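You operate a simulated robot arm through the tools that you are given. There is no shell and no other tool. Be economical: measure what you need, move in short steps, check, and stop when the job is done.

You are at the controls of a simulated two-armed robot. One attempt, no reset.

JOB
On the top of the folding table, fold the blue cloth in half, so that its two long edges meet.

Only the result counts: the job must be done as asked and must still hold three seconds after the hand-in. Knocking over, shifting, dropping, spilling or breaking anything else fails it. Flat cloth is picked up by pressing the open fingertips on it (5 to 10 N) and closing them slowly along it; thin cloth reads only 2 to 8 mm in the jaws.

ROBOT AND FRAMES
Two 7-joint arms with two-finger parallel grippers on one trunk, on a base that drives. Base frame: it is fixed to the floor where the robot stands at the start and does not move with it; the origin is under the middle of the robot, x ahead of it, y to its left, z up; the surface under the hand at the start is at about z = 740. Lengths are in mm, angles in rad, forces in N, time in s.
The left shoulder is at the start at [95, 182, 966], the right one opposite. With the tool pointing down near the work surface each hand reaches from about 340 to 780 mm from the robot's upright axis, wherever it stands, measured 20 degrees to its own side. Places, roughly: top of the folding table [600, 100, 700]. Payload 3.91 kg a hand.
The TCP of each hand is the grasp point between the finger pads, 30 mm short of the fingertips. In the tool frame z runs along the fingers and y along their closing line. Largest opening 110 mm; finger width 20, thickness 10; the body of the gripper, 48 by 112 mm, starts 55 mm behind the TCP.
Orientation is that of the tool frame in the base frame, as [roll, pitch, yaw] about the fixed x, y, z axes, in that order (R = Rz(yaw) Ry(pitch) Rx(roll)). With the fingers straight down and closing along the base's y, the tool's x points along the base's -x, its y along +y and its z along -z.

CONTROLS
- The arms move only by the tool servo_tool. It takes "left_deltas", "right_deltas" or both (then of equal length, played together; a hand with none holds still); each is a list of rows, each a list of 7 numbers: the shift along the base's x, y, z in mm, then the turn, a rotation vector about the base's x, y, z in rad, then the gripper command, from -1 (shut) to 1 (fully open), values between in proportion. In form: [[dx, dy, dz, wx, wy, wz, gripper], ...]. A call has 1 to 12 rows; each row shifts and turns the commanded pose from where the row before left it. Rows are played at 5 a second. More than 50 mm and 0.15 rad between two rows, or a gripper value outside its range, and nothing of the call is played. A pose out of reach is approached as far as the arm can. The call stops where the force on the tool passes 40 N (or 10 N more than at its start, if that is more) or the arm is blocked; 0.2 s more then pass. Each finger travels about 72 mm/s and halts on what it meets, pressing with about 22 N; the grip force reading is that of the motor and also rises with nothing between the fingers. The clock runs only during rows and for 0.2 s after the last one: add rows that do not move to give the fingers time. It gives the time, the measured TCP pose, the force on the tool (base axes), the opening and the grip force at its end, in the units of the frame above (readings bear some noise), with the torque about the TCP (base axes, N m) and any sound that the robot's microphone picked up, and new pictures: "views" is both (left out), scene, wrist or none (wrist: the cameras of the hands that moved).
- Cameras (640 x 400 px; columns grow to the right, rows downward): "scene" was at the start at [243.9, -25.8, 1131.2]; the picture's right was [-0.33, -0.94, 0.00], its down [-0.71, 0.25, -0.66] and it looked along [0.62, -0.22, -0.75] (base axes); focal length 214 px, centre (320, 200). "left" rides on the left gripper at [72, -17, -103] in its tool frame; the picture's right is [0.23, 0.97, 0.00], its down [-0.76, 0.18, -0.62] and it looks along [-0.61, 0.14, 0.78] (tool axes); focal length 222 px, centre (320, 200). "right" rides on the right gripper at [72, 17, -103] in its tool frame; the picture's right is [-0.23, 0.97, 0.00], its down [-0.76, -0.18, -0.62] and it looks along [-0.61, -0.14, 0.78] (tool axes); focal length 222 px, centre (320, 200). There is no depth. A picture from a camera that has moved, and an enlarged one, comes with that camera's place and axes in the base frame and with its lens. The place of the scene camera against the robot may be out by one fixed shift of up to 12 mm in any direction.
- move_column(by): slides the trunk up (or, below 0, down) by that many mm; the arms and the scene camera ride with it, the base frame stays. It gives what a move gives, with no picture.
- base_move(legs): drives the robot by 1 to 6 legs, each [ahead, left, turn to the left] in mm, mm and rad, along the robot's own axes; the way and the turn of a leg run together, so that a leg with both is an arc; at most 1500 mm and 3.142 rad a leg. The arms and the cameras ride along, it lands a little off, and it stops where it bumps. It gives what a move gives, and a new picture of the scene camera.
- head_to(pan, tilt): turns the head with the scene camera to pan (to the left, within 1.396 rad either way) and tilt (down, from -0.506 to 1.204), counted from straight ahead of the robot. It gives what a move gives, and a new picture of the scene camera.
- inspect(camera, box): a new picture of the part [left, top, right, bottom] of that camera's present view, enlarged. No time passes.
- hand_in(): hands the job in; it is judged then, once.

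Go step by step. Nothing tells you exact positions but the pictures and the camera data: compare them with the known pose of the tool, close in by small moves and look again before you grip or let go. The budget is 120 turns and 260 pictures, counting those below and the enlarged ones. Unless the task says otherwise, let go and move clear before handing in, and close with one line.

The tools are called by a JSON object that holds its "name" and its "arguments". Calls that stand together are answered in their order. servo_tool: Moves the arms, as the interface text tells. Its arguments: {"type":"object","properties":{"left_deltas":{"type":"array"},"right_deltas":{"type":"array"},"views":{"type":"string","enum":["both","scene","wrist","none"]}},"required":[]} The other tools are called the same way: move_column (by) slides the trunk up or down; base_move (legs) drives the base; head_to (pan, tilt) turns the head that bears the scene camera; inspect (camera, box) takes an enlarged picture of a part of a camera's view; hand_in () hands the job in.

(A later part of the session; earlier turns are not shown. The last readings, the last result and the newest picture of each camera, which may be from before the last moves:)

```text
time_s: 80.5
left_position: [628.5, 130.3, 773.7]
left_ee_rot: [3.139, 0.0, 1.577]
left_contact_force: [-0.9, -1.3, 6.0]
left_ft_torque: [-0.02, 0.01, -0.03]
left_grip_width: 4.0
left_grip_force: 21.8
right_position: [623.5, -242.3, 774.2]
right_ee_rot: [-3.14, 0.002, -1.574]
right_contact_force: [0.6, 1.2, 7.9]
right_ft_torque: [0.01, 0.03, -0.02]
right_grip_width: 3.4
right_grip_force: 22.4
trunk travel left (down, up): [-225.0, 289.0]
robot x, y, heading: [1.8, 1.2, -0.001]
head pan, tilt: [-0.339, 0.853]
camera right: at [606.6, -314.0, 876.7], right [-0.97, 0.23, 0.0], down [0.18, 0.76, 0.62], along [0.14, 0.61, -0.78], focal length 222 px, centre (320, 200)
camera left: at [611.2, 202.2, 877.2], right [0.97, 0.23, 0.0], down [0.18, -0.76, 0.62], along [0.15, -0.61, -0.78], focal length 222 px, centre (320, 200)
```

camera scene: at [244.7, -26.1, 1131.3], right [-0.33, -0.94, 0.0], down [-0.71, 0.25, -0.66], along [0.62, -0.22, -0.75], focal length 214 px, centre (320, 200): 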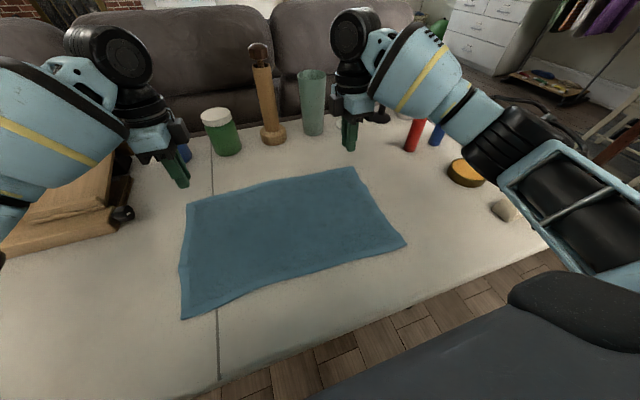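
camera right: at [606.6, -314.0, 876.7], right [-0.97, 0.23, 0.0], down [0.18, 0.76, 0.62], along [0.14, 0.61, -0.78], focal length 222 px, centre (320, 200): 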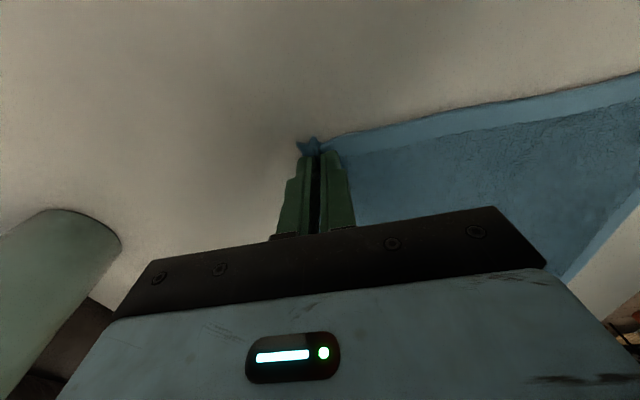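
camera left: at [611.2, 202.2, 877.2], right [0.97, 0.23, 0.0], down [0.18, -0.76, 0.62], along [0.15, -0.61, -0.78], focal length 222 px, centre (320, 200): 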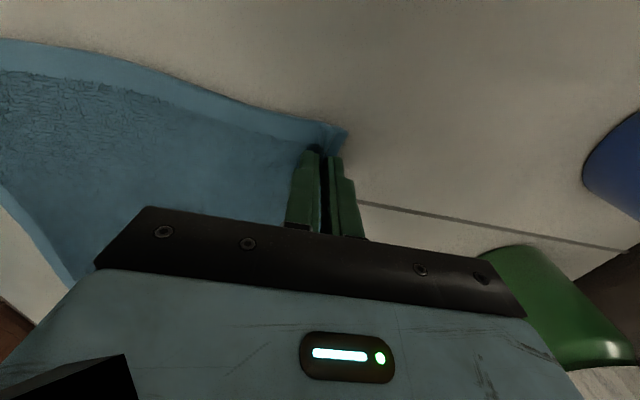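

Both hands grip with a small bite (4.0 and 3.4 mm). I lift along the arc with tilt, then start backing the base up.

{"name": "servo_tool", "arguments": {"left_deltas": [[-5, 0, 24, 0, 0, 0, -1], [-12, 0, 22, 0, -0.1, 0, -1], [-18, 0, 19, 0, -0.12, 0, -1], [-23, 0, 15, 0, -0.12, 0, -1], [-27, 0, 9, 0, -0.12, 0, -1], [-29, 0, 4, 0, -0.12, 0, -1], [0, 0, 0, 0, 0, 0, -1]], "right_deltas": [[-5, 0, 24, 0, 0, 0, -1], [-12, 0, 22, 0, -0.1, 0, -1], [-18, 0, 19, 0, -0.12, 0, -1], [-23, 0, 15, 0, -0.12, 0, -1], [-27, 0, 9, 0, -0.12, 0, -1], [-29, 0, 4, 0, -0.12, 0, -1], [0, 0, 0, 0, 0, 0, -1]]}}

```text
time_s: 82.1
left_position: [517.7, 132.1, 864.4]
left_ee_rot: [2.56, 0.003, 1.576]
left_contact_force: [0.2, 0.1, -0.3]
left_ft_torque: [-0.04, 0.04, 0.02]
left_grip_width: 3.5
left_grip_force: 21.4
right_position: [512.1, -242.3, 864.7]
right_ee_rot: [-2.559, 0.002, -1.571]
right_contact_force: [-0.3, 0.6, 0.4]
right_ft_torque: [0.0, 0.03, 0.0]
right_grip_width: 3.2
right_grip_force: 21.9
trunk travel left (down, up): [-225.0, 289.0]
robot x, y, heading: [-1.0, -0.6, -0.001]
head pan, tilt: [-0.339, 0.853]
camera scene: at [245.4, -26.1, 1131.1], right [-0.33, -0.94, 0.0], down [-0.71, 0.25, -0.66], along [0.62, -0.22, -0.75], focal length 214 px, centre (320, 200)
camera right: at [440.7, -313.6, 941.0], right [-0.81, 0.23, -0.54], down [-0.19, 0.76, 0.62], along [0.55, 0.61, -0.57], focal length 222 px, centre (320, 200)
camera left: at [444.8, 202.6, 942.5], right [0.81, 0.23, 0.53], down [-0.19, -0.76, 0.62], along [0.55, -0.61, -0.57], focal length 222 px, centre (320, 200)
```

scene: 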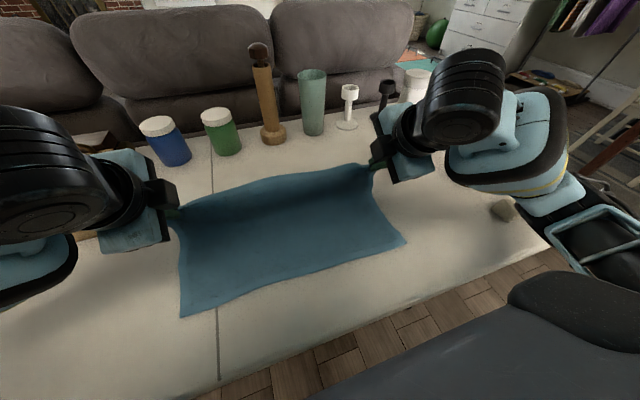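
right: 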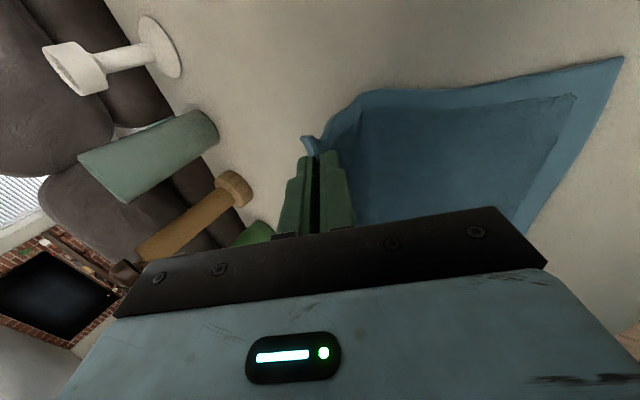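
left: 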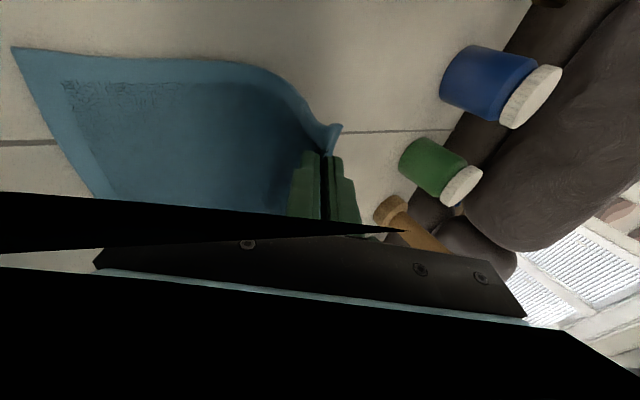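

{"name": "base_move", "arguments": {"legs": [[-50, 0, 0]]}}

{"name": "servo_tool", "arguments": {"left_deltas": [[-10, 0, -6, 0, 0, 0, -1], [-10, 0, -10, 0, 0, 0, -1], [0, 0, 0, 0, 0, 0, -1]], "right_deltas": [[-10, 0, -6, 0, 0, 0, -1], [-10, 0, -10, 0, 0, 0, -1], [0, 0, 0, 0, 0, 0, -1]], "views": "none"}}

{"name": "base_move", "arguments": {"legs": [[-22, 0, 0]]}}

```text
time_s: 83.0
left_position: [466.0, 132.1, 866.2]
left_ee_rot: [2.56, 0.004, 1.576]
left_contact_force: [-0.9, 0.6, -0.6]
left_ft_torque: [-0.01, 0.04, -0.02]
left_grip_width: 3.5
left_grip_force: 21.8
right_position: [461.3, -241.9, 864.4]
right_ee_rot: [-2.558, 0.003, -1.57]
right_contact_force: [-0.1, 0.9, 0.0]
right_ft_torque: [0.0, 0.01, 0.02]
right_grip_width: 3.1
right_grip_force: 22.2
trunk travel left (down, up): [-225.0, 289.0]
robot x, y, heading: [-49.3, -1.9, -0.003]
head pan, tilt: [-0.339, 0.853]
camera scene: at [194.0, -26.1, 1131.5], right [-0.33, -0.94, 0.0], down [-0.71, 0.25, -0.66], along [0.62, -0.22, -0.75], focal length 214 px, centre (320, 200)
```

scene: 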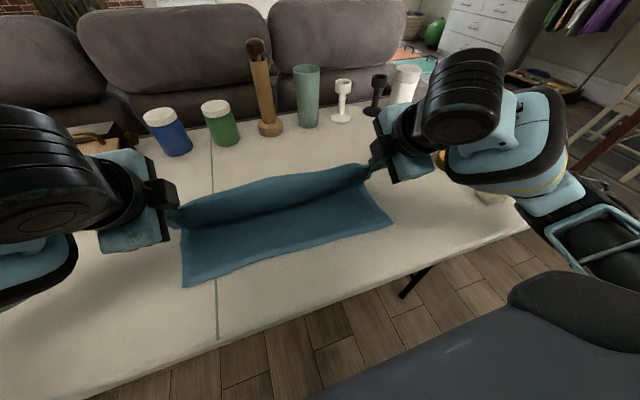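

```text
time_s: 83.8
left_position: [447.4, 131.3, 850.3]
left_ee_rot: [2.559, 0.004, 1.576]
left_contact_force: [0.4, -0.1, 0.5]
left_ft_torque: [0.0, 0.04, -0.05]
left_grip_width: 3.8
left_grip_force: 22.4
right_position: [443.0, -242.4, 847.8]
right_ee_rot: [-2.561, 0.002, -1.57]
right_contact_force: [0.4, -0.4, -0.3]
right_ft_torque: [0.02, 0.04, 0.02]
right_grip_width: 3.1
right_grip_force: 22.1
trunk travel left (down, up): [-225.0, 289.0]
robot x, y, heading: [-48.0, 1.1, -0.005]
head pan, tilt: [-0.339, 0.853]
```

```text
time_s: 84.6
left_position: [424.9, 132.5, 850.6]
left_ee_rot: [2.561, 0.005, 1.577]
left_contact_force: [0.1, -1.1, -0.1]
left_ft_torque: [-0.02, 0.05, -0.02]
left_grip_width: 3.6
left_grip_force: 21.6
right_position: [420.0, -240.7, 850.1]
right_ee_rot: [-2.559, 0.001, -1.57]
right_contact_force: [0.3, 0.2, 0.2]
right_ft_torque: [-0.03, 0.02, 0.0]
right_grip_width: 3.2
right_grip_force: 22.1
trunk travel left (down, up): [-225.0, 289.0]
robot x, y, heading: [-69.4, 1.6, 0.003]
head pan, tilt: [-0.339, 0.853]
camera scene: at [172.1, -26.0, 1131.4], right [-0.33, -0.94, 0.0], down [-0.71, 0.25, -0.66], along [0.62, -0.22, -0.75], focal length 214 px, centre (320, 200)
```

scene: 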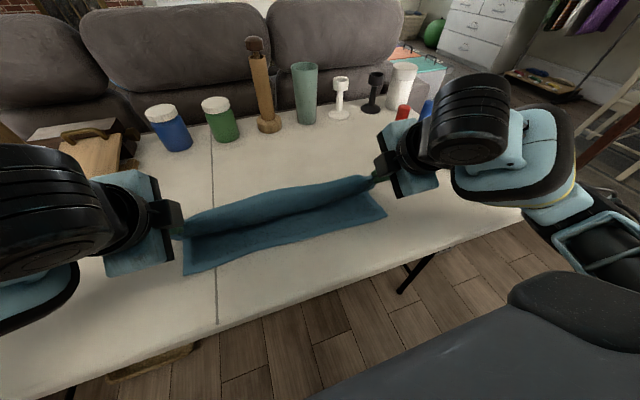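

{"name": "servo_tool", "arguments": {"left_deltas": [[0, 0, -12, 0, 0, 0, -1], [0, 0, -12, 0, 0, 0, -1], [0, 0, -10, 0, 0, 0, -1], [0, 0, 0, 0, 0, 0, -1]], "right_deltas": [[0, 0, -12, 0, 0, 0, -1], [0, 0, -12, 0, 0, 0, -1], [0, 0, -10, 0, 0, 0, -1], [0, 0, 0, 0, 0, 0, -1]], "views": "none"}}

{"name": "base_move", "arguments": {"legs": [[-22, 0, 0]]}}

{"name": "inspect", "arguments": {"camera": "left", "box": [160, 50, 480, 250]}}

{"name": "inspect", "arguments": {"camera": "right", "box": [160, 50, 480, 250]}}

```text
time_s: 85.6
left_position: [425.1, 131.0, 816.2]
left_ee_rot: [2.561, 0.005, 1.576]
left_contact_force: [0.0, 0.8, 0.6]
left_ft_torque: [-0.02, 0.06, -0.01]
left_grip_width: 3.6
left_grip_force: 21.9
right_position: [420.5, -241.0, 815.1]
right_ee_rot: [-2.559, 0.001, -1.572]
right_contact_force: [0.3, 0.1, 0.0]
right_ft_torque: [0.01, 0.03, -0.02]
right_grip_width: 3.1
right_grip_force: 21.9
trunk travel left (down, up): [-225.0, 289.0]
robot x, y, heading: [-70.6, 0.9, 0.002]
head pan, tilt: [-0.339, 0.853]
```

```text
time_s: 86.4
left_position: [402.6, 131.1, 816.6]
left_ee_rot: [2.562, 0.004, 1.577]
left_contact_force: [-1.0, -0.5, 0.6]
left_ft_torque: [0.0, 0.04, 0.02]
left_grip_width: 3.8
left_grip_force: 22.4
right_position: [397.7, -241.9, 815.1]
right_ee_rot: [-2.558, 0.003, -1.572]
right_contact_force: [0.0, 1.0, 0.6]
right_ft_torque: [-0.01, 0.03, 0.0]
right_grip_width: 3.2
right_grip_force: 22.1
trunk travel left (down, up): [-225.0, 289.0]
robot x, y, heading: [-92.0, -0.2, -0.001]
head pan, tilt: [-0.339, 0.853]
camera scene: at [150.2, -25.9, 1131.4], right [-0.33, -0.94, 0.0], down [-0.71, 0.25, -0.66], along [0.62, -0.22, -0.75], focal length 214 px, centre (320, 200)
```

scene: 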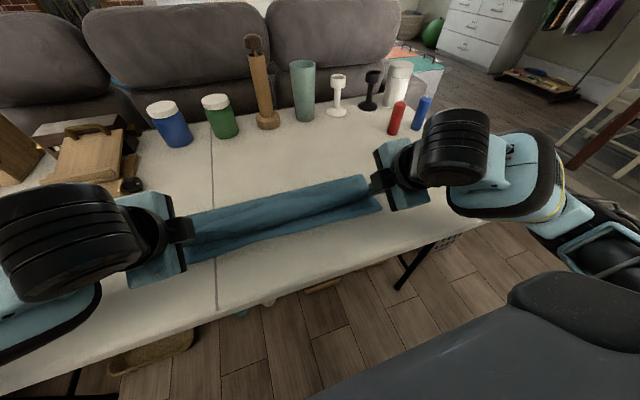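

```text
2.00 times, centred on (320, 150) of left
camera zoom: at [330.1, 203.2, 893.4], right [0.81, 0.23, 0.53], down [-0.19, -0.76, 0.62], along [0.55, -0.61, -0.57], focal length 444 px, centre (320, 300)
```

zoom: 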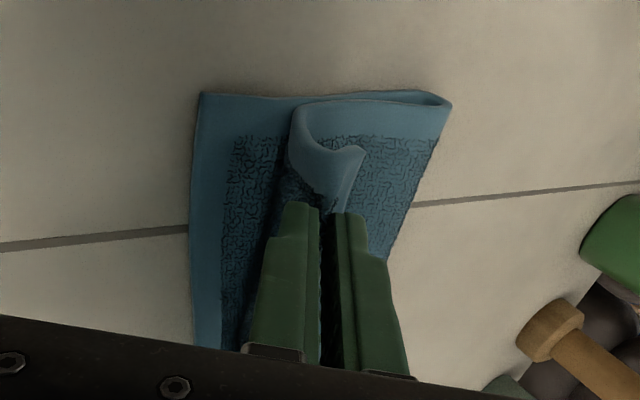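

```text
2.00 times, centred on (320, 150) of right
camera zoom: at [327.5, -313.5, 892.1], right [-0.81, 0.23, -0.54], down [-0.19, 0.76, 0.62], along [0.55, 0.61, -0.57], focal length 444 px, centre (320, 300)
```

zoom: 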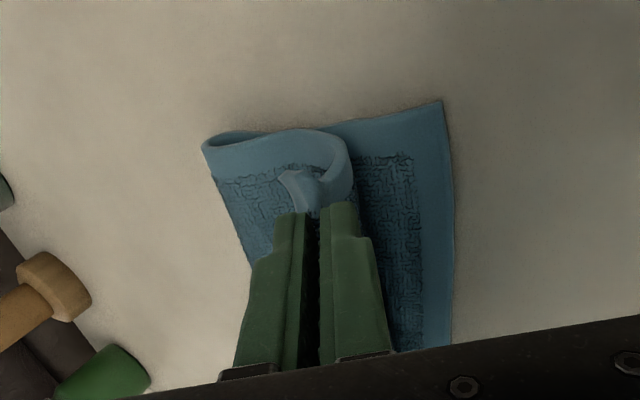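

The sheet loops because the fingers point too steeply down. I swing the edge back along its arc and move the base farther back in two steps, so the hands gain room to tilt more.

{"name": "servo_tool", "arguments": {"left_deltas": [[10, 0, 8, 0, 0, 0, -1], [15, 0, 10, 0, 0, 0, -1], [15, 0, 8, 0, 0, 0, -1], [10, 0, 4, 0, 0, 0, -1], [0, 0, 0, 0, 0, 0, -1]], "right_deltas": [[10, 0, 8, 0, 0, 0, -1], [15, 0, 10, 0, 0, 0, -1], [15, 0, 8, 0, 0, 0, -1], [10, 0, 4, 0, 0, 0, -1], [0, 0, 0, 0, 0, 0, -1]], "views": "none"}}

{"name": "base_move", "arguments": {"legs": [[-40, 0, 0]]}}

{"name": "servo_tool", "arguments": {"left_deltas": [[10, 0, 0, 0, -0.14, 0, -1], [12, 0, 0, 0, -0.14, 0, -1], [8, 0, -5, 0, -0.14, 0, -1], [0, 0, 0, 0, 0, 0, -1]], "right_deltas": [[10, 0, 0, 0, -0.14, 0, -1], [12, 0, 0, 0, -0.14, 0, -1], [8, 0, -5, 0, -0.14, 0, -1], [0, 0, 0, 0, 0, 0, -1]]}}

```text
time_s: 87.6
left_position: [455.7, 130.6, 846.8]
left_ee_rot: [2.559, 0.004, 1.575]
left_contact_force: [0.5, -0.7, 0.5]
left_ft_torque: [-0.04, 0.05, -0.02]
left_grip_width: 3.6
left_grip_force: 22.2
right_position: [447.9, -241.2, 844.4]
right_ee_rot: [-2.56, 0.001, -1.569]
right_contact_force: [-0.1, -0.5, 0.0]
right_ft_torque: [-0.01, 0.03, -0.01]
right_grip_width: 3.4
right_grip_force: 22.4
trunk travel left (down, up): [-225.0, 289.0]
robot x, y, heading: [-94.5, -3.8, 0.003]
head pan, tilt: [-0.339, 0.853]
```

```text
time_s: 88.5
left_position: [412.1, 131.1, 847.0]
left_ee_rot: [2.559, 0.003, 1.576]
left_contact_force: [0.2, -0.3, 0.5]
left_ft_torque: [-0.02, 0.05, -0.01]
left_grip_width: 3.5
left_grip_force: 21.8
right_position: [408.6, -240.2, 845.9]
right_ee_rot: [-2.558, 0.001, -1.57]
right_contact_force: [-0.5, 0.1, -0.6]
right_ft_torque: [0.02, 0.04, 0.02]
right_grip_width: 3.1
right_grip_force: 21.6
trunk travel left (down, up): [-225.0, 289.0]
robot x, y, heading: [-132.6, -2.0, -0.002]
head pan, tilt: [-0.339, 0.853]
camera scene: at [110.4, -25.7, 1131.5], right [-0.33, -0.94, 0.0], down [-0.71, 0.25, -0.66], along [0.62, -0.22, -0.75], focal length 214 px, centre (320, 200)
```

scene: 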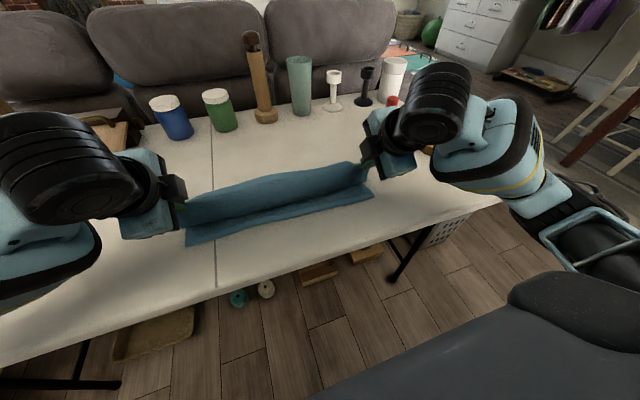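

```text
time_s: 89.5
left_position: [444.0, 132.1, 840.5]
left_ee_rot: [2.138, 0.007, 1.576]
left_contact_force: [0.8, -0.1, -0.6]
left_ft_torque: [-0.01, 0.04, -0.01]
left_grip_width: 3.4
left_grip_force: 22.4
right_position: [438.0, -240.6, 839.4]
right_ee_rot: [-2.138, 0.001, -1.569]
right_contact_force: [-0.3, 0.3, -0.2]
right_ft_torque: [-0.02, 0.02, 0.02]
right_grip_width: 2.9
right_grip_force: 22.3
trunk travel left (down, up): [-225.0, 289.0]
robot x, y, heading: [-132.6, -1.3, -0.001]
head pan, tilt: [-0.339, 0.853]
camera scene: at [111.5, -25.7, 1131.2], right [-0.33, -0.94, 0.0], down [-0.71, 0.25, -0.66], along [0.62, -0.22, -0.75], focal length 214 px, centre (320, 200)
camera right: at [342.7, -312.7, 880.6], right [-0.52, 0.23, -0.82], down [-0.43, 0.76, 0.49], along [0.73, 0.61, -0.3], focal length 222 px, centre (320, 200)
camera left: at [346.8, 203.5, 882.3], right [0.52, 0.23, 0.82], down [-0.43, -0.76, 0.49], along [0.74, -0.61, -0.3], focal length 222 px, centre (320, 200)
```

scene: 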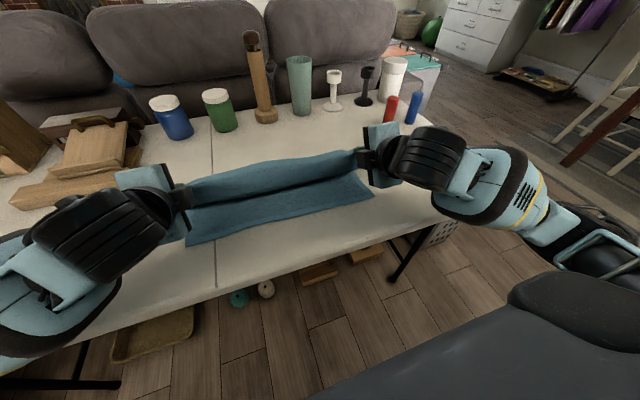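
right: 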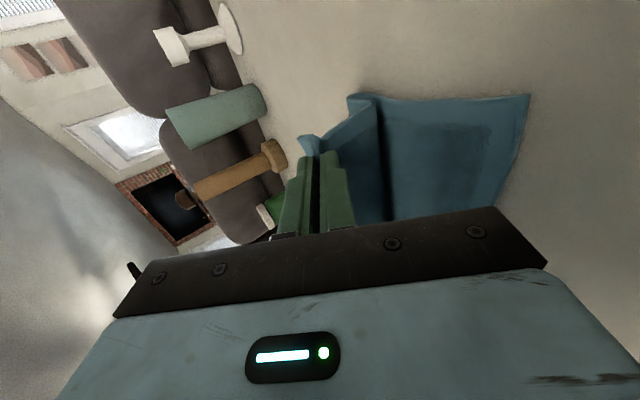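
left: 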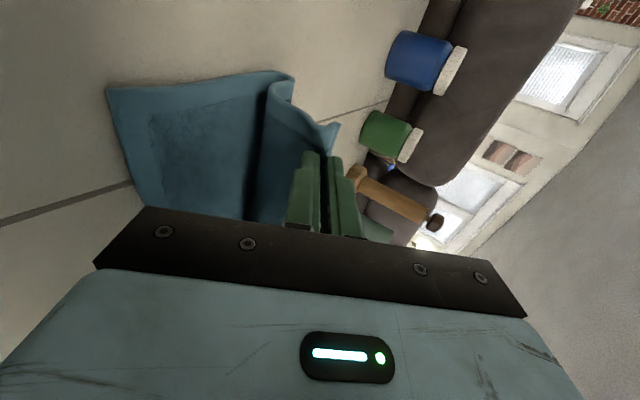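

A tilt of about 1 rad is reached with room to spare. I lower the edge along the arc onto the near edge.

{"name": "servo_tool", "arguments": {"left_deltas": [[-12, 0, -6, 0, 0, 0, -1], [-12, 0, -8, 0, 0, 0, -1], [-12, 0, -10, 0, 0, 0, -1], [-11, 0, -10, 0, 0, 0, -1], [-8, 0, -12, 0, 0, 0, -1], [-4, 0, -10, 0, 0, 0, -1], [0, 0, 0, 0, 0, 0, -1]], "right_deltas": [[-12, 0, -6, 0, 0, 0, -1], [-12, 0, -8, 0, 0, 0, -1], [-12, 0, -10, 0, 0, 0, -1], [-11, 0, -10, 0, 0, 0, -1], [-8, 0, -12, 0, 0, 0, -1], [-4, 0, -10, 0, 0, 0, -1], [0, 0, 0, 0, 0, 0, -1]]}}

{"name": "inspect", "arguments": {"camera": "left", "box": [160, 50, 480, 250]}}

{"name": "inspect", "arguments": {"camera": "right", "box": [160, 50, 480, 250]}}

```text
time_s: 91.1
left_position: [383.9, 131.3, 785.7]
left_ee_rot: [2.139, 0.004, 1.576]
left_contact_force: [-0.1, -0.1, -0.2]
left_ft_torque: [-0.02, 0.03, -0.01]
left_grip_width: 3.3
left_grip_force: 21.8
right_position: [377.3, -240.9, 784.6]
right_ee_rot: [-2.14, 0.002, -1.568]
right_contact_force: [0.5, 0.1, -0.9]
right_ft_torque: [-0.01, 0.02, 0.04]
right_grip_width: 2.8
right_grip_force: 21.8
trunk travel left (down, up): [-225.0, 289.0]
robot x, y, heading: [-131.5, -2.4, -0.0]
head pan, tilt: [-0.339, 0.853]
camera scene: at [111.5, -25.7, 1131.2], right [-0.33, -0.94, 0.0], down [-0.71, 0.25, -0.66], along [0.62, -0.22, -0.75], focal length 214 px, centre (320, 200)
camera right: at [283.0, -313.0, 825.5], right [-0.53, 0.23, -0.82], down [-0.43, 0.76, 0.49], along [0.73, 0.61, -0.3], focal length 222 px, centre (320, 200)
camera left: at [287.1, 202.8, 826.0], right [0.52, 0.23, 0.82], down [-0.43, -0.76, 0.49], along [0.74, -0.61, -0.3], focal length 222 px, centre (320, 200)
```

scene: 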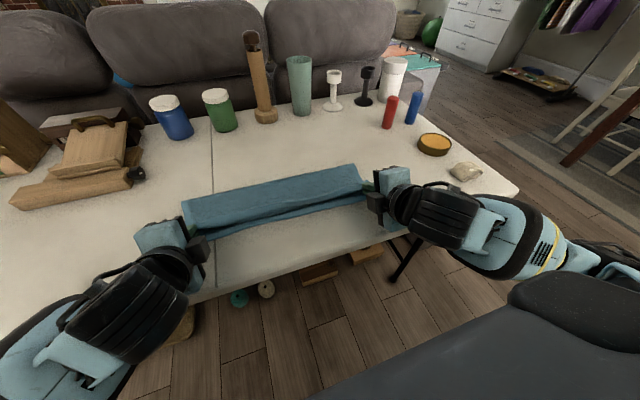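
right: 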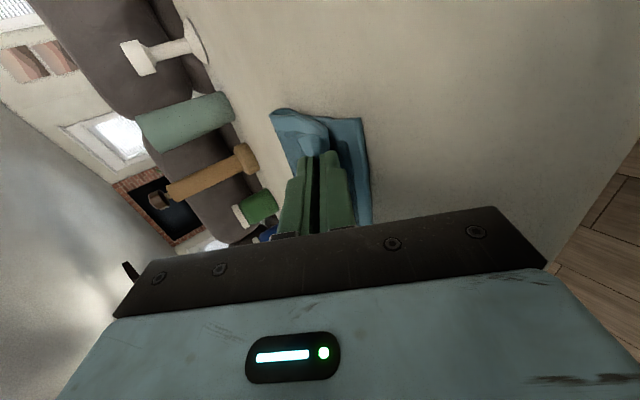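
left: 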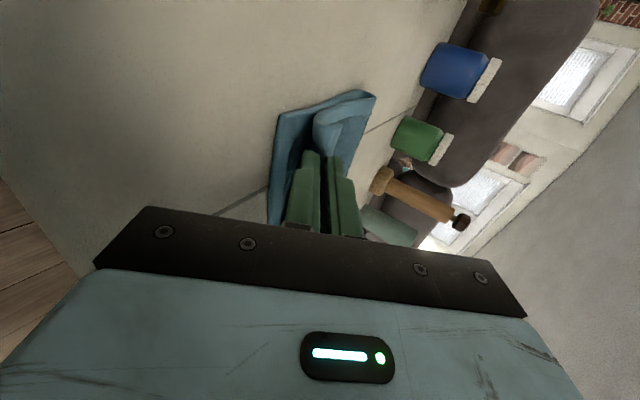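

```text
2.00 times, centred on (320, 150) of left
camera zoom: at [287.1, 202.8, 826.0], right [0.52, 0.23, 0.82], down [-0.43, -0.76, 0.49], along [0.74, -0.61, -0.3], focal length 444 px, centre (320, 300)
```

zoom: 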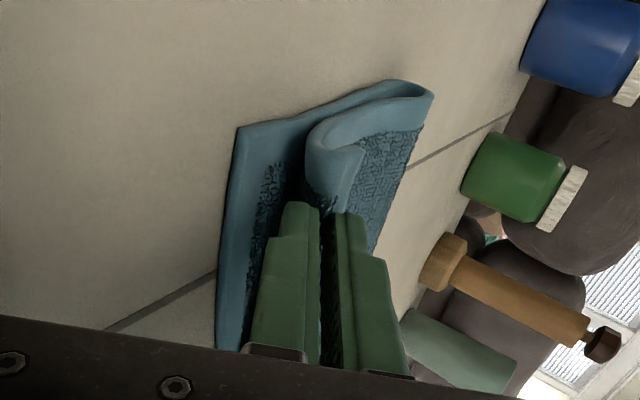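

```text
2.00 times, centred on (320, 150) of right
camera zoom: at [283.0, -313.0, 825.5], right [-0.53, 0.23, -0.82], down [-0.43, 0.76, 0.49], along [0.73, 0.61, -0.3], focal length 444 px, centre (320, 300)
```

zoom: 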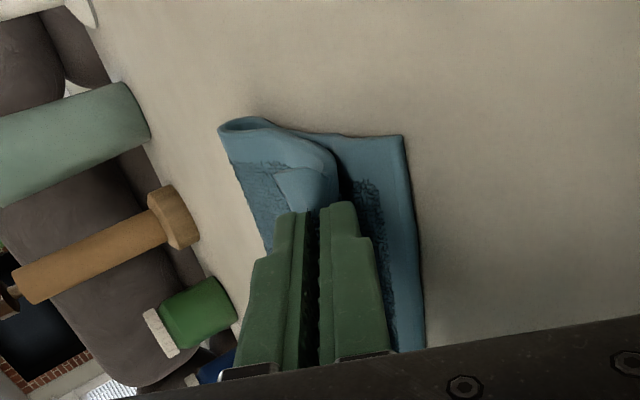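

{"name": "inspect", "arguments": {"camera": "scene", "box": [160, 150, 400, 270]}}

```text
2.67 times, centred on (280, 210) of scene
camera zoom: at [111.5, -25.7, 1131.2], right [-0.33, -0.94, 0.0], down [-0.71, 0.25, -0.66], along [0.62, -0.22, -0.75], focal length 572 px, centre (427, 173)
```

zoom: 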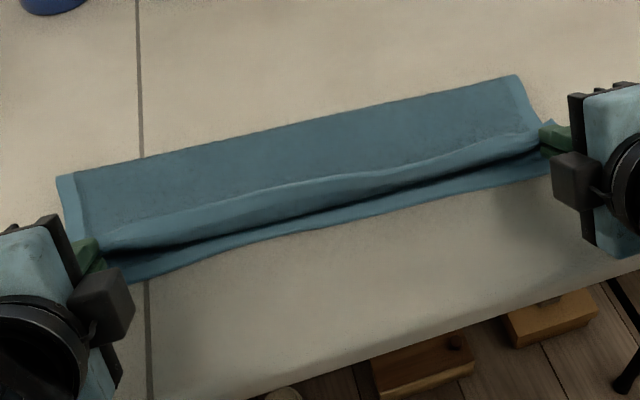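

The edge band lies on top with only a narrow roll. I pull 16 mm further to tighten it, lower slightly, open gently and retract along the finger axis.

{"name": "servo_tool", "arguments": {"left_deltas": [[-8, 0, -2, 0, 0, 0, -1], [-8, 0, -3, 0, 0, 0, -1], [0, 0, 0, 0, 0, 0, -1], [0, 0, 1, 0, 0, 0, -0.85], [0, 0, 2, 0, 0, 0, -0.7], [0, 0, 1, 0, 0, 0, -0.62], [-8, 0, 5, 0, 0, 0, -0.62], [-12, 0, 8, 0, 0, 0, -0.62], [-12, 0, 8, 0, 0, 0, -0.62], [-8, 0, 15, 0, 0, 0, -0.62], [0, 0, 30, 0, 0, 0, -0.62], [0, 0, 0, 0, 0, 0, -0.62]], "right_deltas": [[-8, 0, -2, 0, 0, 0, -1], [-8, 0, -3, 0, 0, 0, -1], [0, 0, 0, 0, 0, 0, -1], [0, 0, 1, 0, 0, 0, -0.85], [0, 0, 2, 0, 0, 0, -0.7], [0, 0, 1, 0, 0, 0, -0.62], [-8, 0, 5, 0, 0, 0, -0.62], [-12, 0, 8, 0, 0, 0, -0.62], [-12, 0, 8, 0, 0, 0, -0.62], [-8, 0, 15, 0, 0, 0, -0.62], [0, 0, 30, 0, 0, 0, -0.62], [0, 0, 0, 0, 0, 0, -0.62]]}}

{"name": "inspect", "arguments": {"camera": "scene", "box": [160, 150, 400, 270]}}

```text
time_s: 93.7
left_position: [342.0, 123.5, 830.0]
left_ee_rot: [2.141, 0.005, 1.575]
left_contact_force: [0.0, -1.0, -0.1]
left_ft_torque: [0.0, 0.01, 0.01]
left_grip_width: 20.8
left_grip_force: 0.0
left hand out of reach, approached as far as the arm can: row 10, 11
right_position: [376.5, -239.2, 826.3]
right_ee_rot: [-2.141, 0.002, -1.57]
right_contact_force: [0.0, 0.0, -0.3]
right_ft_torque: [0.03, 0.01, -0.01]
right_grip_width: 21.0
right_grip_force: 0.0
right hand out of reach, approached as far as the arm can: row 7, 8, 9, 10, 11
trunk travel left (down, up): [-225.0, 289.0]
robot x, y, heading: [-131.2, 1.0, 0.0]
head pan, tilt: [-0.339, 0.853]
camera scene: at [111.4, -25.9, 1131.2], right [-0.33, -0.94, 0.0], down [-0.71, 0.25, -0.66], along [0.62, -0.22, -0.75], focal length 214 px, centre (320, 200)
camera right: at [280.3, -311.1, 867.6], right [-0.53, 0.23, -0.82], down [-0.43, 0.76, 0.49], along [0.73, 0.61, -0.3], focal length 222 px, centre (320, 200)
camera left: at [244.5, 194.4, 871.0], right [0.53, 0.23, 0.82], down [-0.42, -0.76, 0.49], along [0.74, -0.6, -0.3], focal length 222 px, centre (320, 200)
```

scene: 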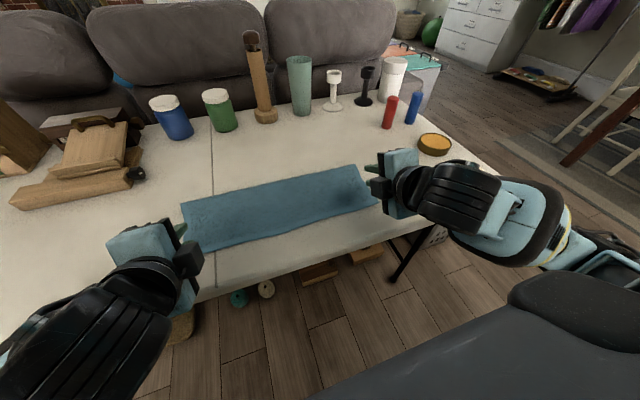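
right: 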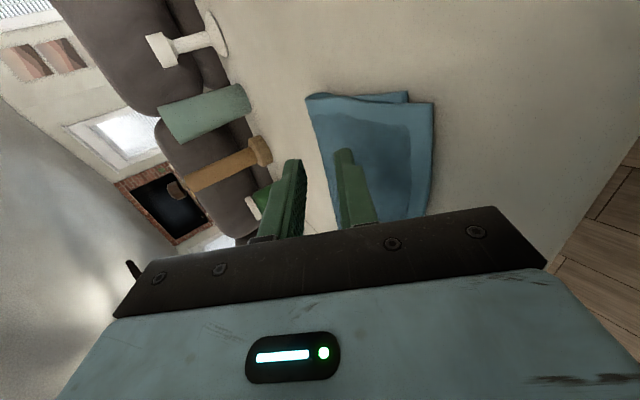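
left: 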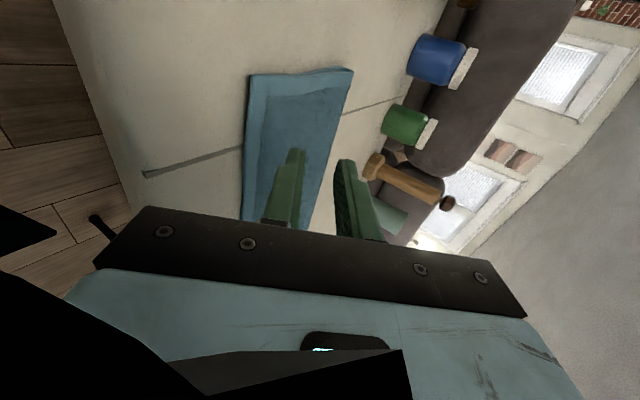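

```text
2.67 times, centred on (280, 210) of scene
camera zoom: at [111.4, -25.9, 1131.2], right [-0.33, -0.94, 0.0], down [-0.71, 0.25, -0.66], along [0.62, -0.22, -0.75], focal length 572 px, centre (427, 173)
```

zoom: 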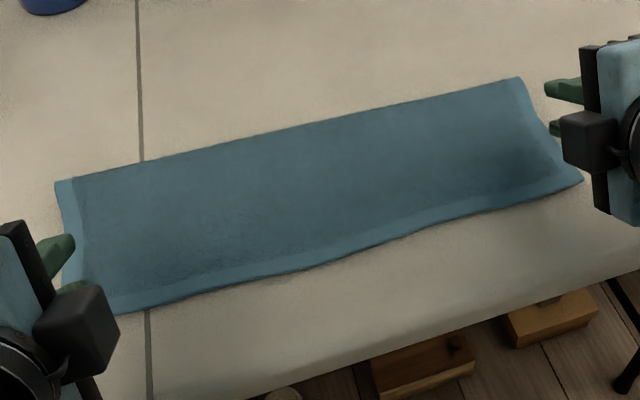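

The edge sprang open and lies flat along the near edge. I move the hands up and clear to measure how well the edges meet.

{"name": "servo_tool", "arguments": {"left_deltas": [[0, 8, 25, 0, 0.1, 0, -0.6], [0, 8, 25, 0, 0.12, 0, -0.6], [5, 8, 25, 0, 0.12, 0, -0.6], [10, 8, 25, 0, 0.12, 0, -0.6], [10, 8, 10, 0, 0.12, 0, -0.6], [0, 0, 0, 0, 0, 0, -0.6]], "right_deltas": [[0, -8, 25, 0, 0.1, 0, -0.6], [0, -8, 25, 0, 0.12, 0, -0.6], [0, -8, 25, 0, 0.12, 0, -0.6], [0, -8, 25, 0, 0.12, 0, -0.6], [0, -8, 10, 0, 0.12, 0, -0.6], [0, 0, 0, 0, 0, 0, -0.6]]}}

{"name": "inspect", "arguments": {"camera": "scene", "box": [160, 150, 400, 270]}}

{"name": "inspect", "arguments": {"camera": "left", "box": [200, 20, 440, 170]}}

{"name": "inspect", "arguments": {"camera": "right", "box": [200, 20, 440, 170]}}

```text
time_s: 95.1
left_position: [366.9, 164.8, 938.4]
left_ee_rot: [2.723, 0.002, 1.577]
left_contact_force: [-0.3, -0.7, -0.1]
left_ft_torque: [0.0, -0.02, -0.02]
left_grip_width: 22.0
left_grip_force: 0.1
right_position: [377.9, -280.2, 939.8]
right_ee_rot: [-2.722, 0.003, -1.571]
right_contact_force: [0.9, 0.5, 0.1]
right_ft_torque: [-0.02, -0.01, -0.03]
right_grip_width: 22.1
right_grip_force: 0.0
trunk travel left (down, up): [-225.0, 289.0]
robot x, y, heading: [-133.1, -0.6, 0.002]
head pan, tilt: [-0.339, 0.853]
camera scene: at [111.3, -25.7, 1131.2], right [-0.33, -0.94, 0.0], down [-0.71, 0.25, -0.66], along [0.62, -0.22, -0.75], focal length 214 px, centre (320, 200)
camera right: at [320.7, -351.2, 1026.3], right [-0.89, 0.23, -0.4], down [-0.09, 0.76, 0.64], along [0.45, 0.61, -0.66], focal length 222 px, centre (320, 200)
camera left: at [308.6, 235.8, 1025.5], right [0.89, 0.23, 0.4], down [-0.09, -0.76, 0.64], along [0.45, -0.61, -0.66], focal length 222 px, centre (320, 200)
```

scene: 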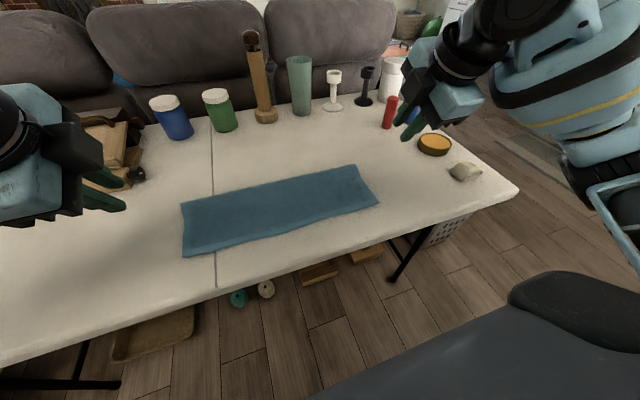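
right: 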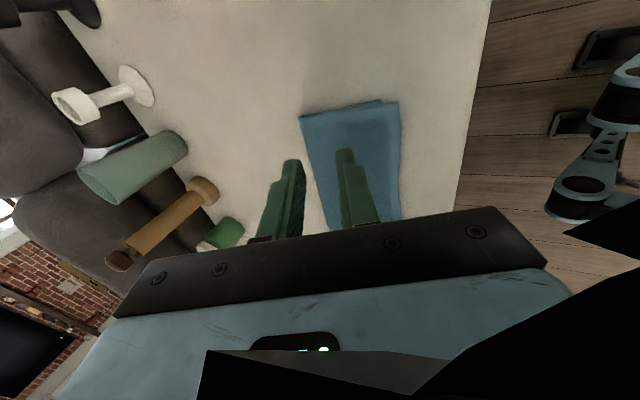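
left: 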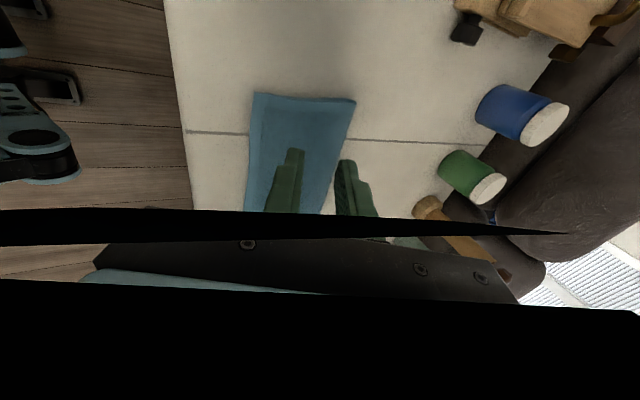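

```text
2.67 times, centred on (280, 210) of scene
camera zoom: at [111.3, -25.7, 1131.2], right [-0.33, -0.94, 0.0], down [-0.71, 0.25, -0.66], along [0.62, -0.22, -0.75], focal length 572 px, centre (427, 173)
```

zoom: 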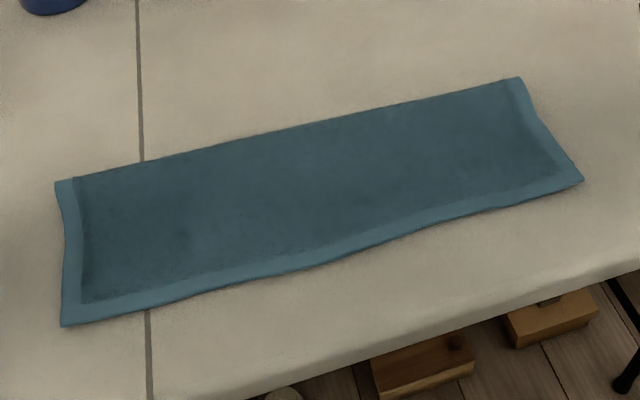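

```text
2.67 times, centred on (320, 95) of left
camera zoom: at [308.6, 235.8, 1025.5], right [0.89, 0.23, 0.4], down [-0.09, -0.76, 0.64], along [0.45, -0.61, -0.66], focal length 592 px, centre (320, 480)
```

zoom: 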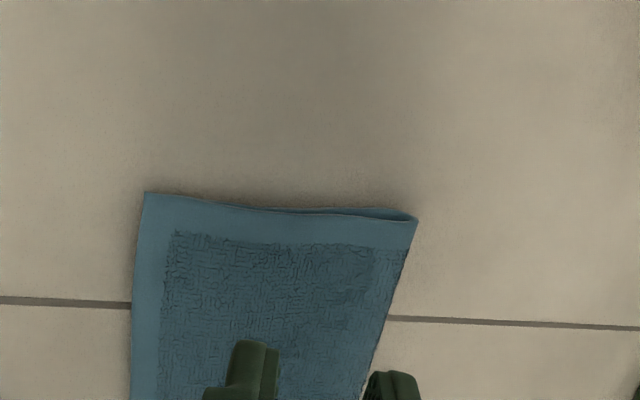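

```text
2.67 times, centred on (320, 95) of right
camera zoom: at [320.7, -351.2, 1026.3], right [-0.89, 0.23, -0.4], down [-0.09, 0.76, 0.64], along [0.45, 0.61, -0.66], focal length 592 px, centre (320, 480)
```

zoom: 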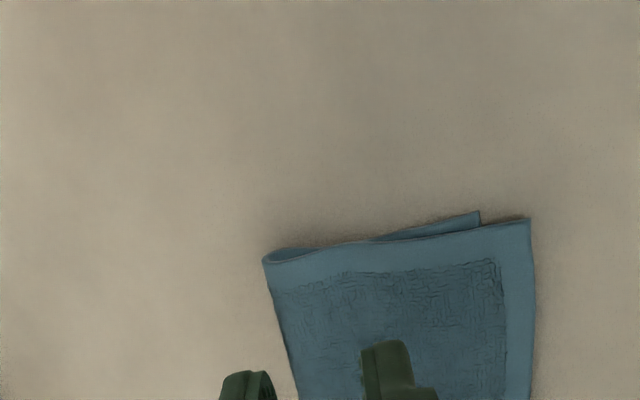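

The fold is flat, but the top edge overshoots the bottom edge by about 22 mm at both ends (top at 368, bottom at about 390, crease at about 509). I will pinch only the top layer near the crease and slide it about 22 mm away from me, letting the crease roll forward.

{"name": "servo_tool", "arguments": {"left_deltas": [[20, -9, -10, 0, 0.1, 0, -0.455], [20, -9, -15, 0, 0.11, 0, -0.455], [20, -9, -20, 0, 0.11, 0, -0.455], [20, -9, -25, 0, 0.1, 0, -0.455], [20, -9, -25, 0, 0, 0, -0.455], [15, -9, -25, 0, 0, 0, -0.455], [0, 0, -15, 0, 0, 0, -0.455], [0, 0, 0, 0, 0, 0, -0.455]], "right_deltas": [[17, 10, -10, 0, 0.1, 0, -0.455], [17, 10, -15, 0, 0.11, 0, -0.455], [17, 10, -20, 0, 0.11, 0, -0.455], [17, 10, -25, 0, 0.1, 0, -0.455], [17, 10, -25, 0, 0, 0, -0.455], [13, 10, -25, 0, 0, 0, -0.455], [0, 0, -15, 0, 0, 0, -0.455], [0, 0, 0, 0, 0, 0, -0.455]]}}

```text
time_s: 96.9
left_position: [482.3, 111.0, 801.4]
left_ee_rot: [-3.141, 0.002, 1.578]
left_contact_force: [0.3, 0.3, 0.0]
left_ft_torque: [-0.05, 0.03, 0.03]
left_grip_width: 30.0
left_grip_force: 0.1
right_position: [475.8, -219.0, 802.0]
right_ee_rot: [-3.139, 0.002, -1.572]
right_contact_force: [-0.6, 0.7, 0.1]
right_ft_torque: [0.03, -0.01, -0.01]
right_grip_width: 30.1
right_grip_force: 0.0
trunk travel left (down, up): [-225.0, 289.0]
robot x, y, heading: [-134.6, -1.9, 0.002]
head pan, tilt: [-0.339, 0.853]
camera scene: at [111.4, -25.7, 1131.3], right [-0.33, -0.94, 0.0], down [-0.71, 0.25, -0.66], along [0.62, -0.22, -0.75], focal length 214 px, centre (320, 200)
camera right: at [459.0, -289.9, 903.9], right [-0.97, 0.23, 0.0], down [0.18, 0.76, 0.63], along [0.14, 0.61, -0.78], focal length 222 px, centre (320, 200)
camera left: at [464.0, 181.9, 904.2], right [0.97, 0.23, 0.0], down [0.18, -0.76, 0.62], along [0.15, -0.61, -0.78], focal length 222 px, centre (320, 200)
```

scene: 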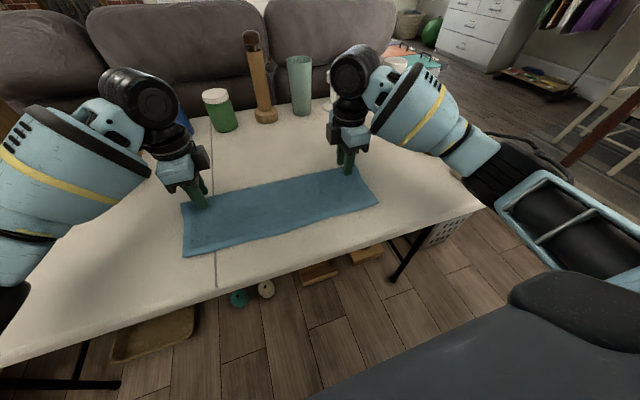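
right: 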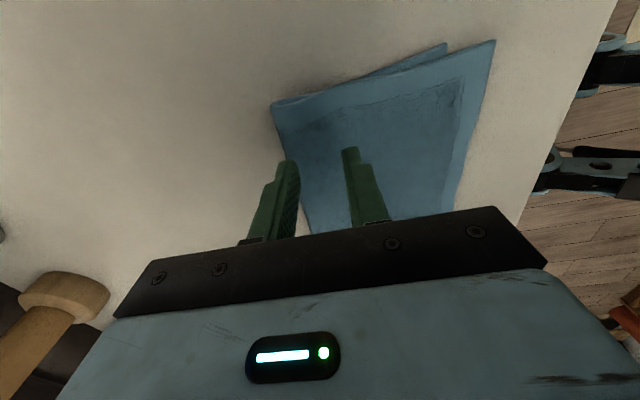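
left: 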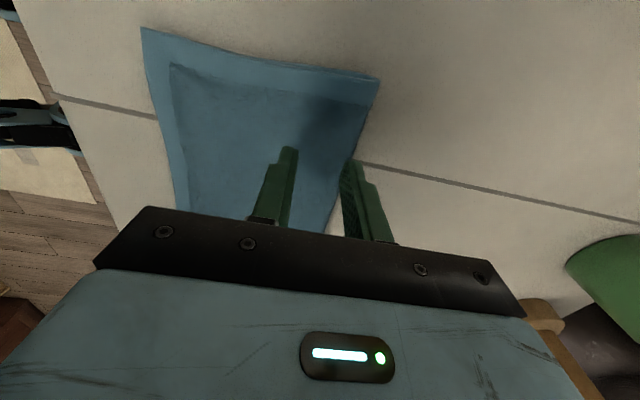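

{"name": "servo_tool", "arguments": {"left_deltas": [[-6, 0, -5, 0, 0, 0, -0.455], [-6, 0, -7, 0, 0, 0, -0.455], [0, 0, -5, 0, 0, 0, -0.455], [0, 0, -3, 0, 0, 0, -0.455], [0, 0, -2, 0, 0, 0, -0.455], [0, 0, 0, 0, 0, 0, -0.455]], "right_deltas": [[-6, 0, -5, 0, 0, 0, -0.455], [-6, 0, -7, 0, 0, 0, -0.455], [0, 0, -5, 0, 0, 0, -0.455], [0, 0, -3, 0, 0, 0, -0.455], [0, 0, -2, 0, 0, 0, -0.455], [0, 0, 0, 0, 0, 0, -0.455]], "views": "none"}}

```text
time_s: 98.3
left_position: [470.3, 110.9, 779.9]
left_ee_rot: [3.14, 0.0, 1.578]
left_contact_force: [-0.1, 0.1, 0.3]
left_ft_torque: [0.0, 0.03, 0.03]
left_grip_width: 30.0
left_grip_force: 0.0
right_position: [464.1, -219.3, 780.3]
right_ee_rot: [-3.141, -0.001, -1.571]
right_contact_force: [-0.5, -0.1, -0.6]
right_ft_torque: [0.0, -0.02, 0.0]
right_grip_width: 29.9
right_grip_force: 0.0
trunk travel left (down, up): [-225.0, 289.0]
robot x, y, heading: [-132.3, 1.2, 0.001]
head pan, tilt: [-0.339, 0.853]
```

{"name": "servo_tool", "arguments": {"left_deltas": [[0, 0, -2, 0, 0, 0, -0.455], [0, 0, -1.5, 0, 0, 0, -0.455], [0, 0, 0, 0, 0, 0, -0.455]], "right_deltas": [[0, 0, -2, 0, 0, 0, -0.455], [0, 0, -1.5, 0, 0, 0, -0.455], [0, 0, 0, 0, 0, 0, -0.455]], "views": "none"}}

```text
time_s: 99.1
left_position: [468.2, 109.8, 777.4]
left_ee_rot: [3.139, 0.001, 1.579]
left_contact_force: [1.2, -0.9, 3.6]
left_ft_torque: [0.0, -0.04, 0.0]
left_grip_width: 29.9
left_grip_force: 0.0
right_position: [463.9, -218.8, 778.4]
right_ee_rot: [-3.14, 0.001, -1.571]
right_contact_force: [-0.1, -0.6, 3.5]
right_ft_torque: [-0.02, 0.02, 0.02]
right_grip_width: 29.7
right_grip_force: 0.1
trunk travel left (down, up): [-225.0, 289.0]
robot x, y, heading: [-130.7, 2.2, -0.002]
head pan, tilt: [-0.339, 0.853]
```

The hands press lightly at 3.5 N. I press a touch more and close to pinch the top layer.

{"name": "servo_tool", "arguments": {"left_deltas": [[0, 0, -0.4, 0, 0, 0, -0.5], [0, 0, 0, 0, 0, 0, -0.55], [0, 0, 0, 0, 0, 0, -0.6], [0, 0, 0, 0, 0, 0, -0.65], [0, 0, 0, 0, 0, 0, -0.7], [0, 0, 0, 0, 0, 0, -0.75], [0, 0, 0, 0, 0, 0, -0.8], [0, 0, 0, 0, 0, 0, -0.85], [0, 0, 0, 0, 0, 0, -0.9], [0, 0, 0, 0, 0, 0, -0.95], [0, 0, 0, 0, 0, 0, -1], [0, 0, 0, 0, 0, 0, -1]], "right_deltas": [[0, 0, -0.4, 0, 0, 0, -0.5], [0, 0, 0, 0, 0, 0, -0.55], [0, 0, 0, 0, 0, 0, -0.6], [0, 0, 0, 0, 0, 0, -0.65], [0, 0, 0, 0, 0, 0, -0.7], [0, 0, 0, 0, 0, 0, -0.75], [0, 0, 0, 0, 0, 0, -0.8], [0, 0, 0, 0, 0, 0, -0.85], [0, 0, 0, 0, 0, 0, -0.9], [0, 0, 0, 0, 0, 0, -0.95], [0, 0, 0, 0, 0, 0, -1], [0, 0, 0, 0, 0, 0, -1]], "views": "wrist"}}

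```text
time_s: 101.7
left_position: [469.0, 111.3, 777.5]
left_ee_rot: [3.141, 0.001, 1.58]
left_contact_force: [0.2, -0.8, 8.3]
left_ft_torque: [-0.07, 0.0, 0.0]
left_grip_width: 6.7
left_grip_force: 21.8
right_position: [463.1, -218.6, 776.5]
right_ee_rot: [-3.141, 0.003, -1.571]
right_contact_force: [-1.2, 0.5, 5.4]
right_ft_torque: [0.03, 0.02, 0.01]
right_grip_width: 7.1
right_grip_force: 21.8
trunk travel left (down, up): [-225.0, 289.0]
robot x, y, heading: [-132.7, 1.2, 0.005]
head pan, tilt: [-0.339, 0.853]
camera right: at [446.4, -290.9, 879.9], right [-0.97, 0.23, 0.0], down [0.18, 0.76, 0.62], along [0.14, 0.61, -0.78], focal length 222 px, centre (320, 200)
camera left: at [450.2, 181.8, 880.8], right [0.97, 0.23, 0.0], down [0.18, -0.76, 0.62], along [0.15, -0.61, -0.78], focal length 222 px, centre (320, 200)
```

right: 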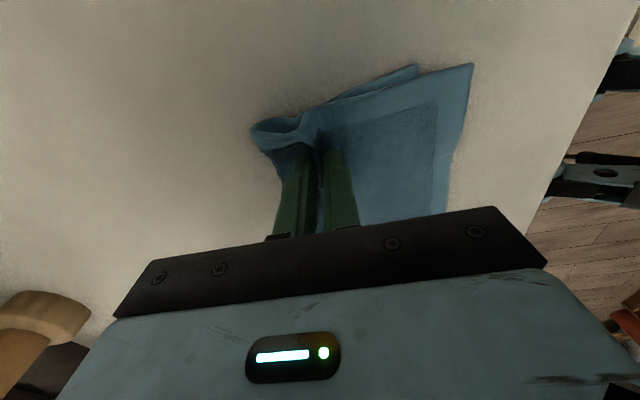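
left: 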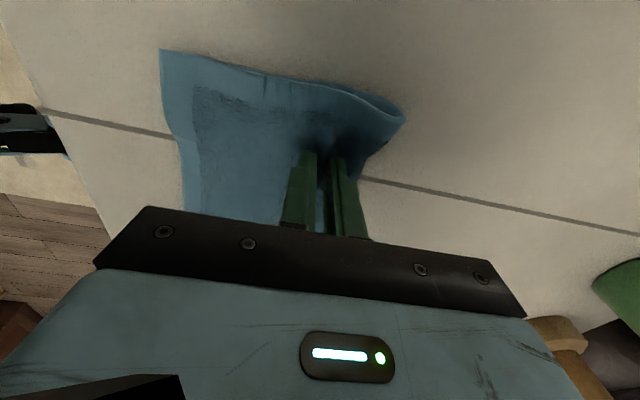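

{"name": "inspect", "arguments": {"camera": "right", "box": [220, 50, 480, 210]}}

{"name": "inspect", "arguments": {"camera": "left", "box": [150, 30, 430, 205]}}

```text
2.46 times, centred on (350, 130) of right
camera zoom: at [446.4, -290.9, 879.9], right [-0.97, 0.23, 0.0], down [0.18, 0.76, 0.62], along [0.14, 0.61, -0.78], focal length 547 px, centre (246, 372)
```

zoom: 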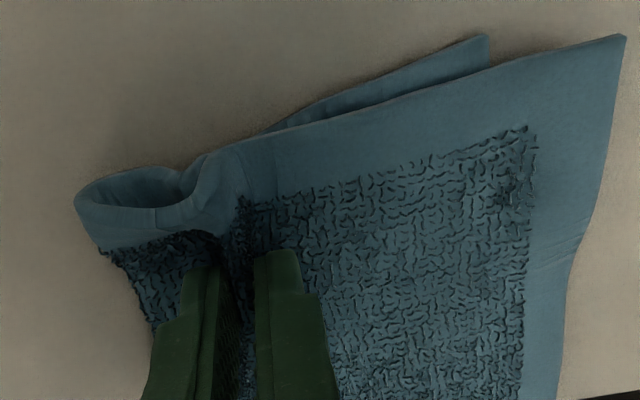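

```text
2.29 times, centred on (290, 118) of left
camera zoom: at [450.2, 181.8, 880.8], right [0.97, 0.23, 0.0], down [0.18, -0.76, 0.62], along [0.15, -0.61, -0.78], focal length 508 px, centre (389, 389)
```

zoom: 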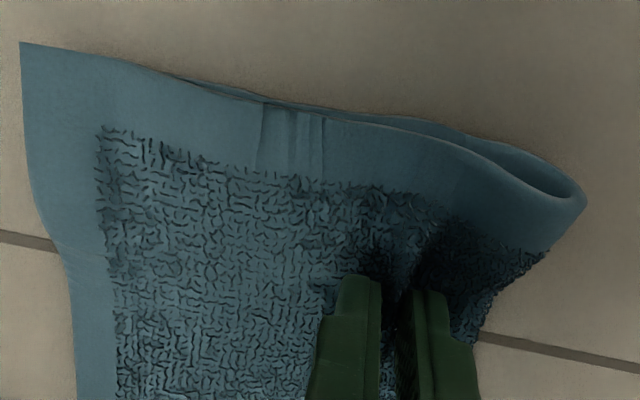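

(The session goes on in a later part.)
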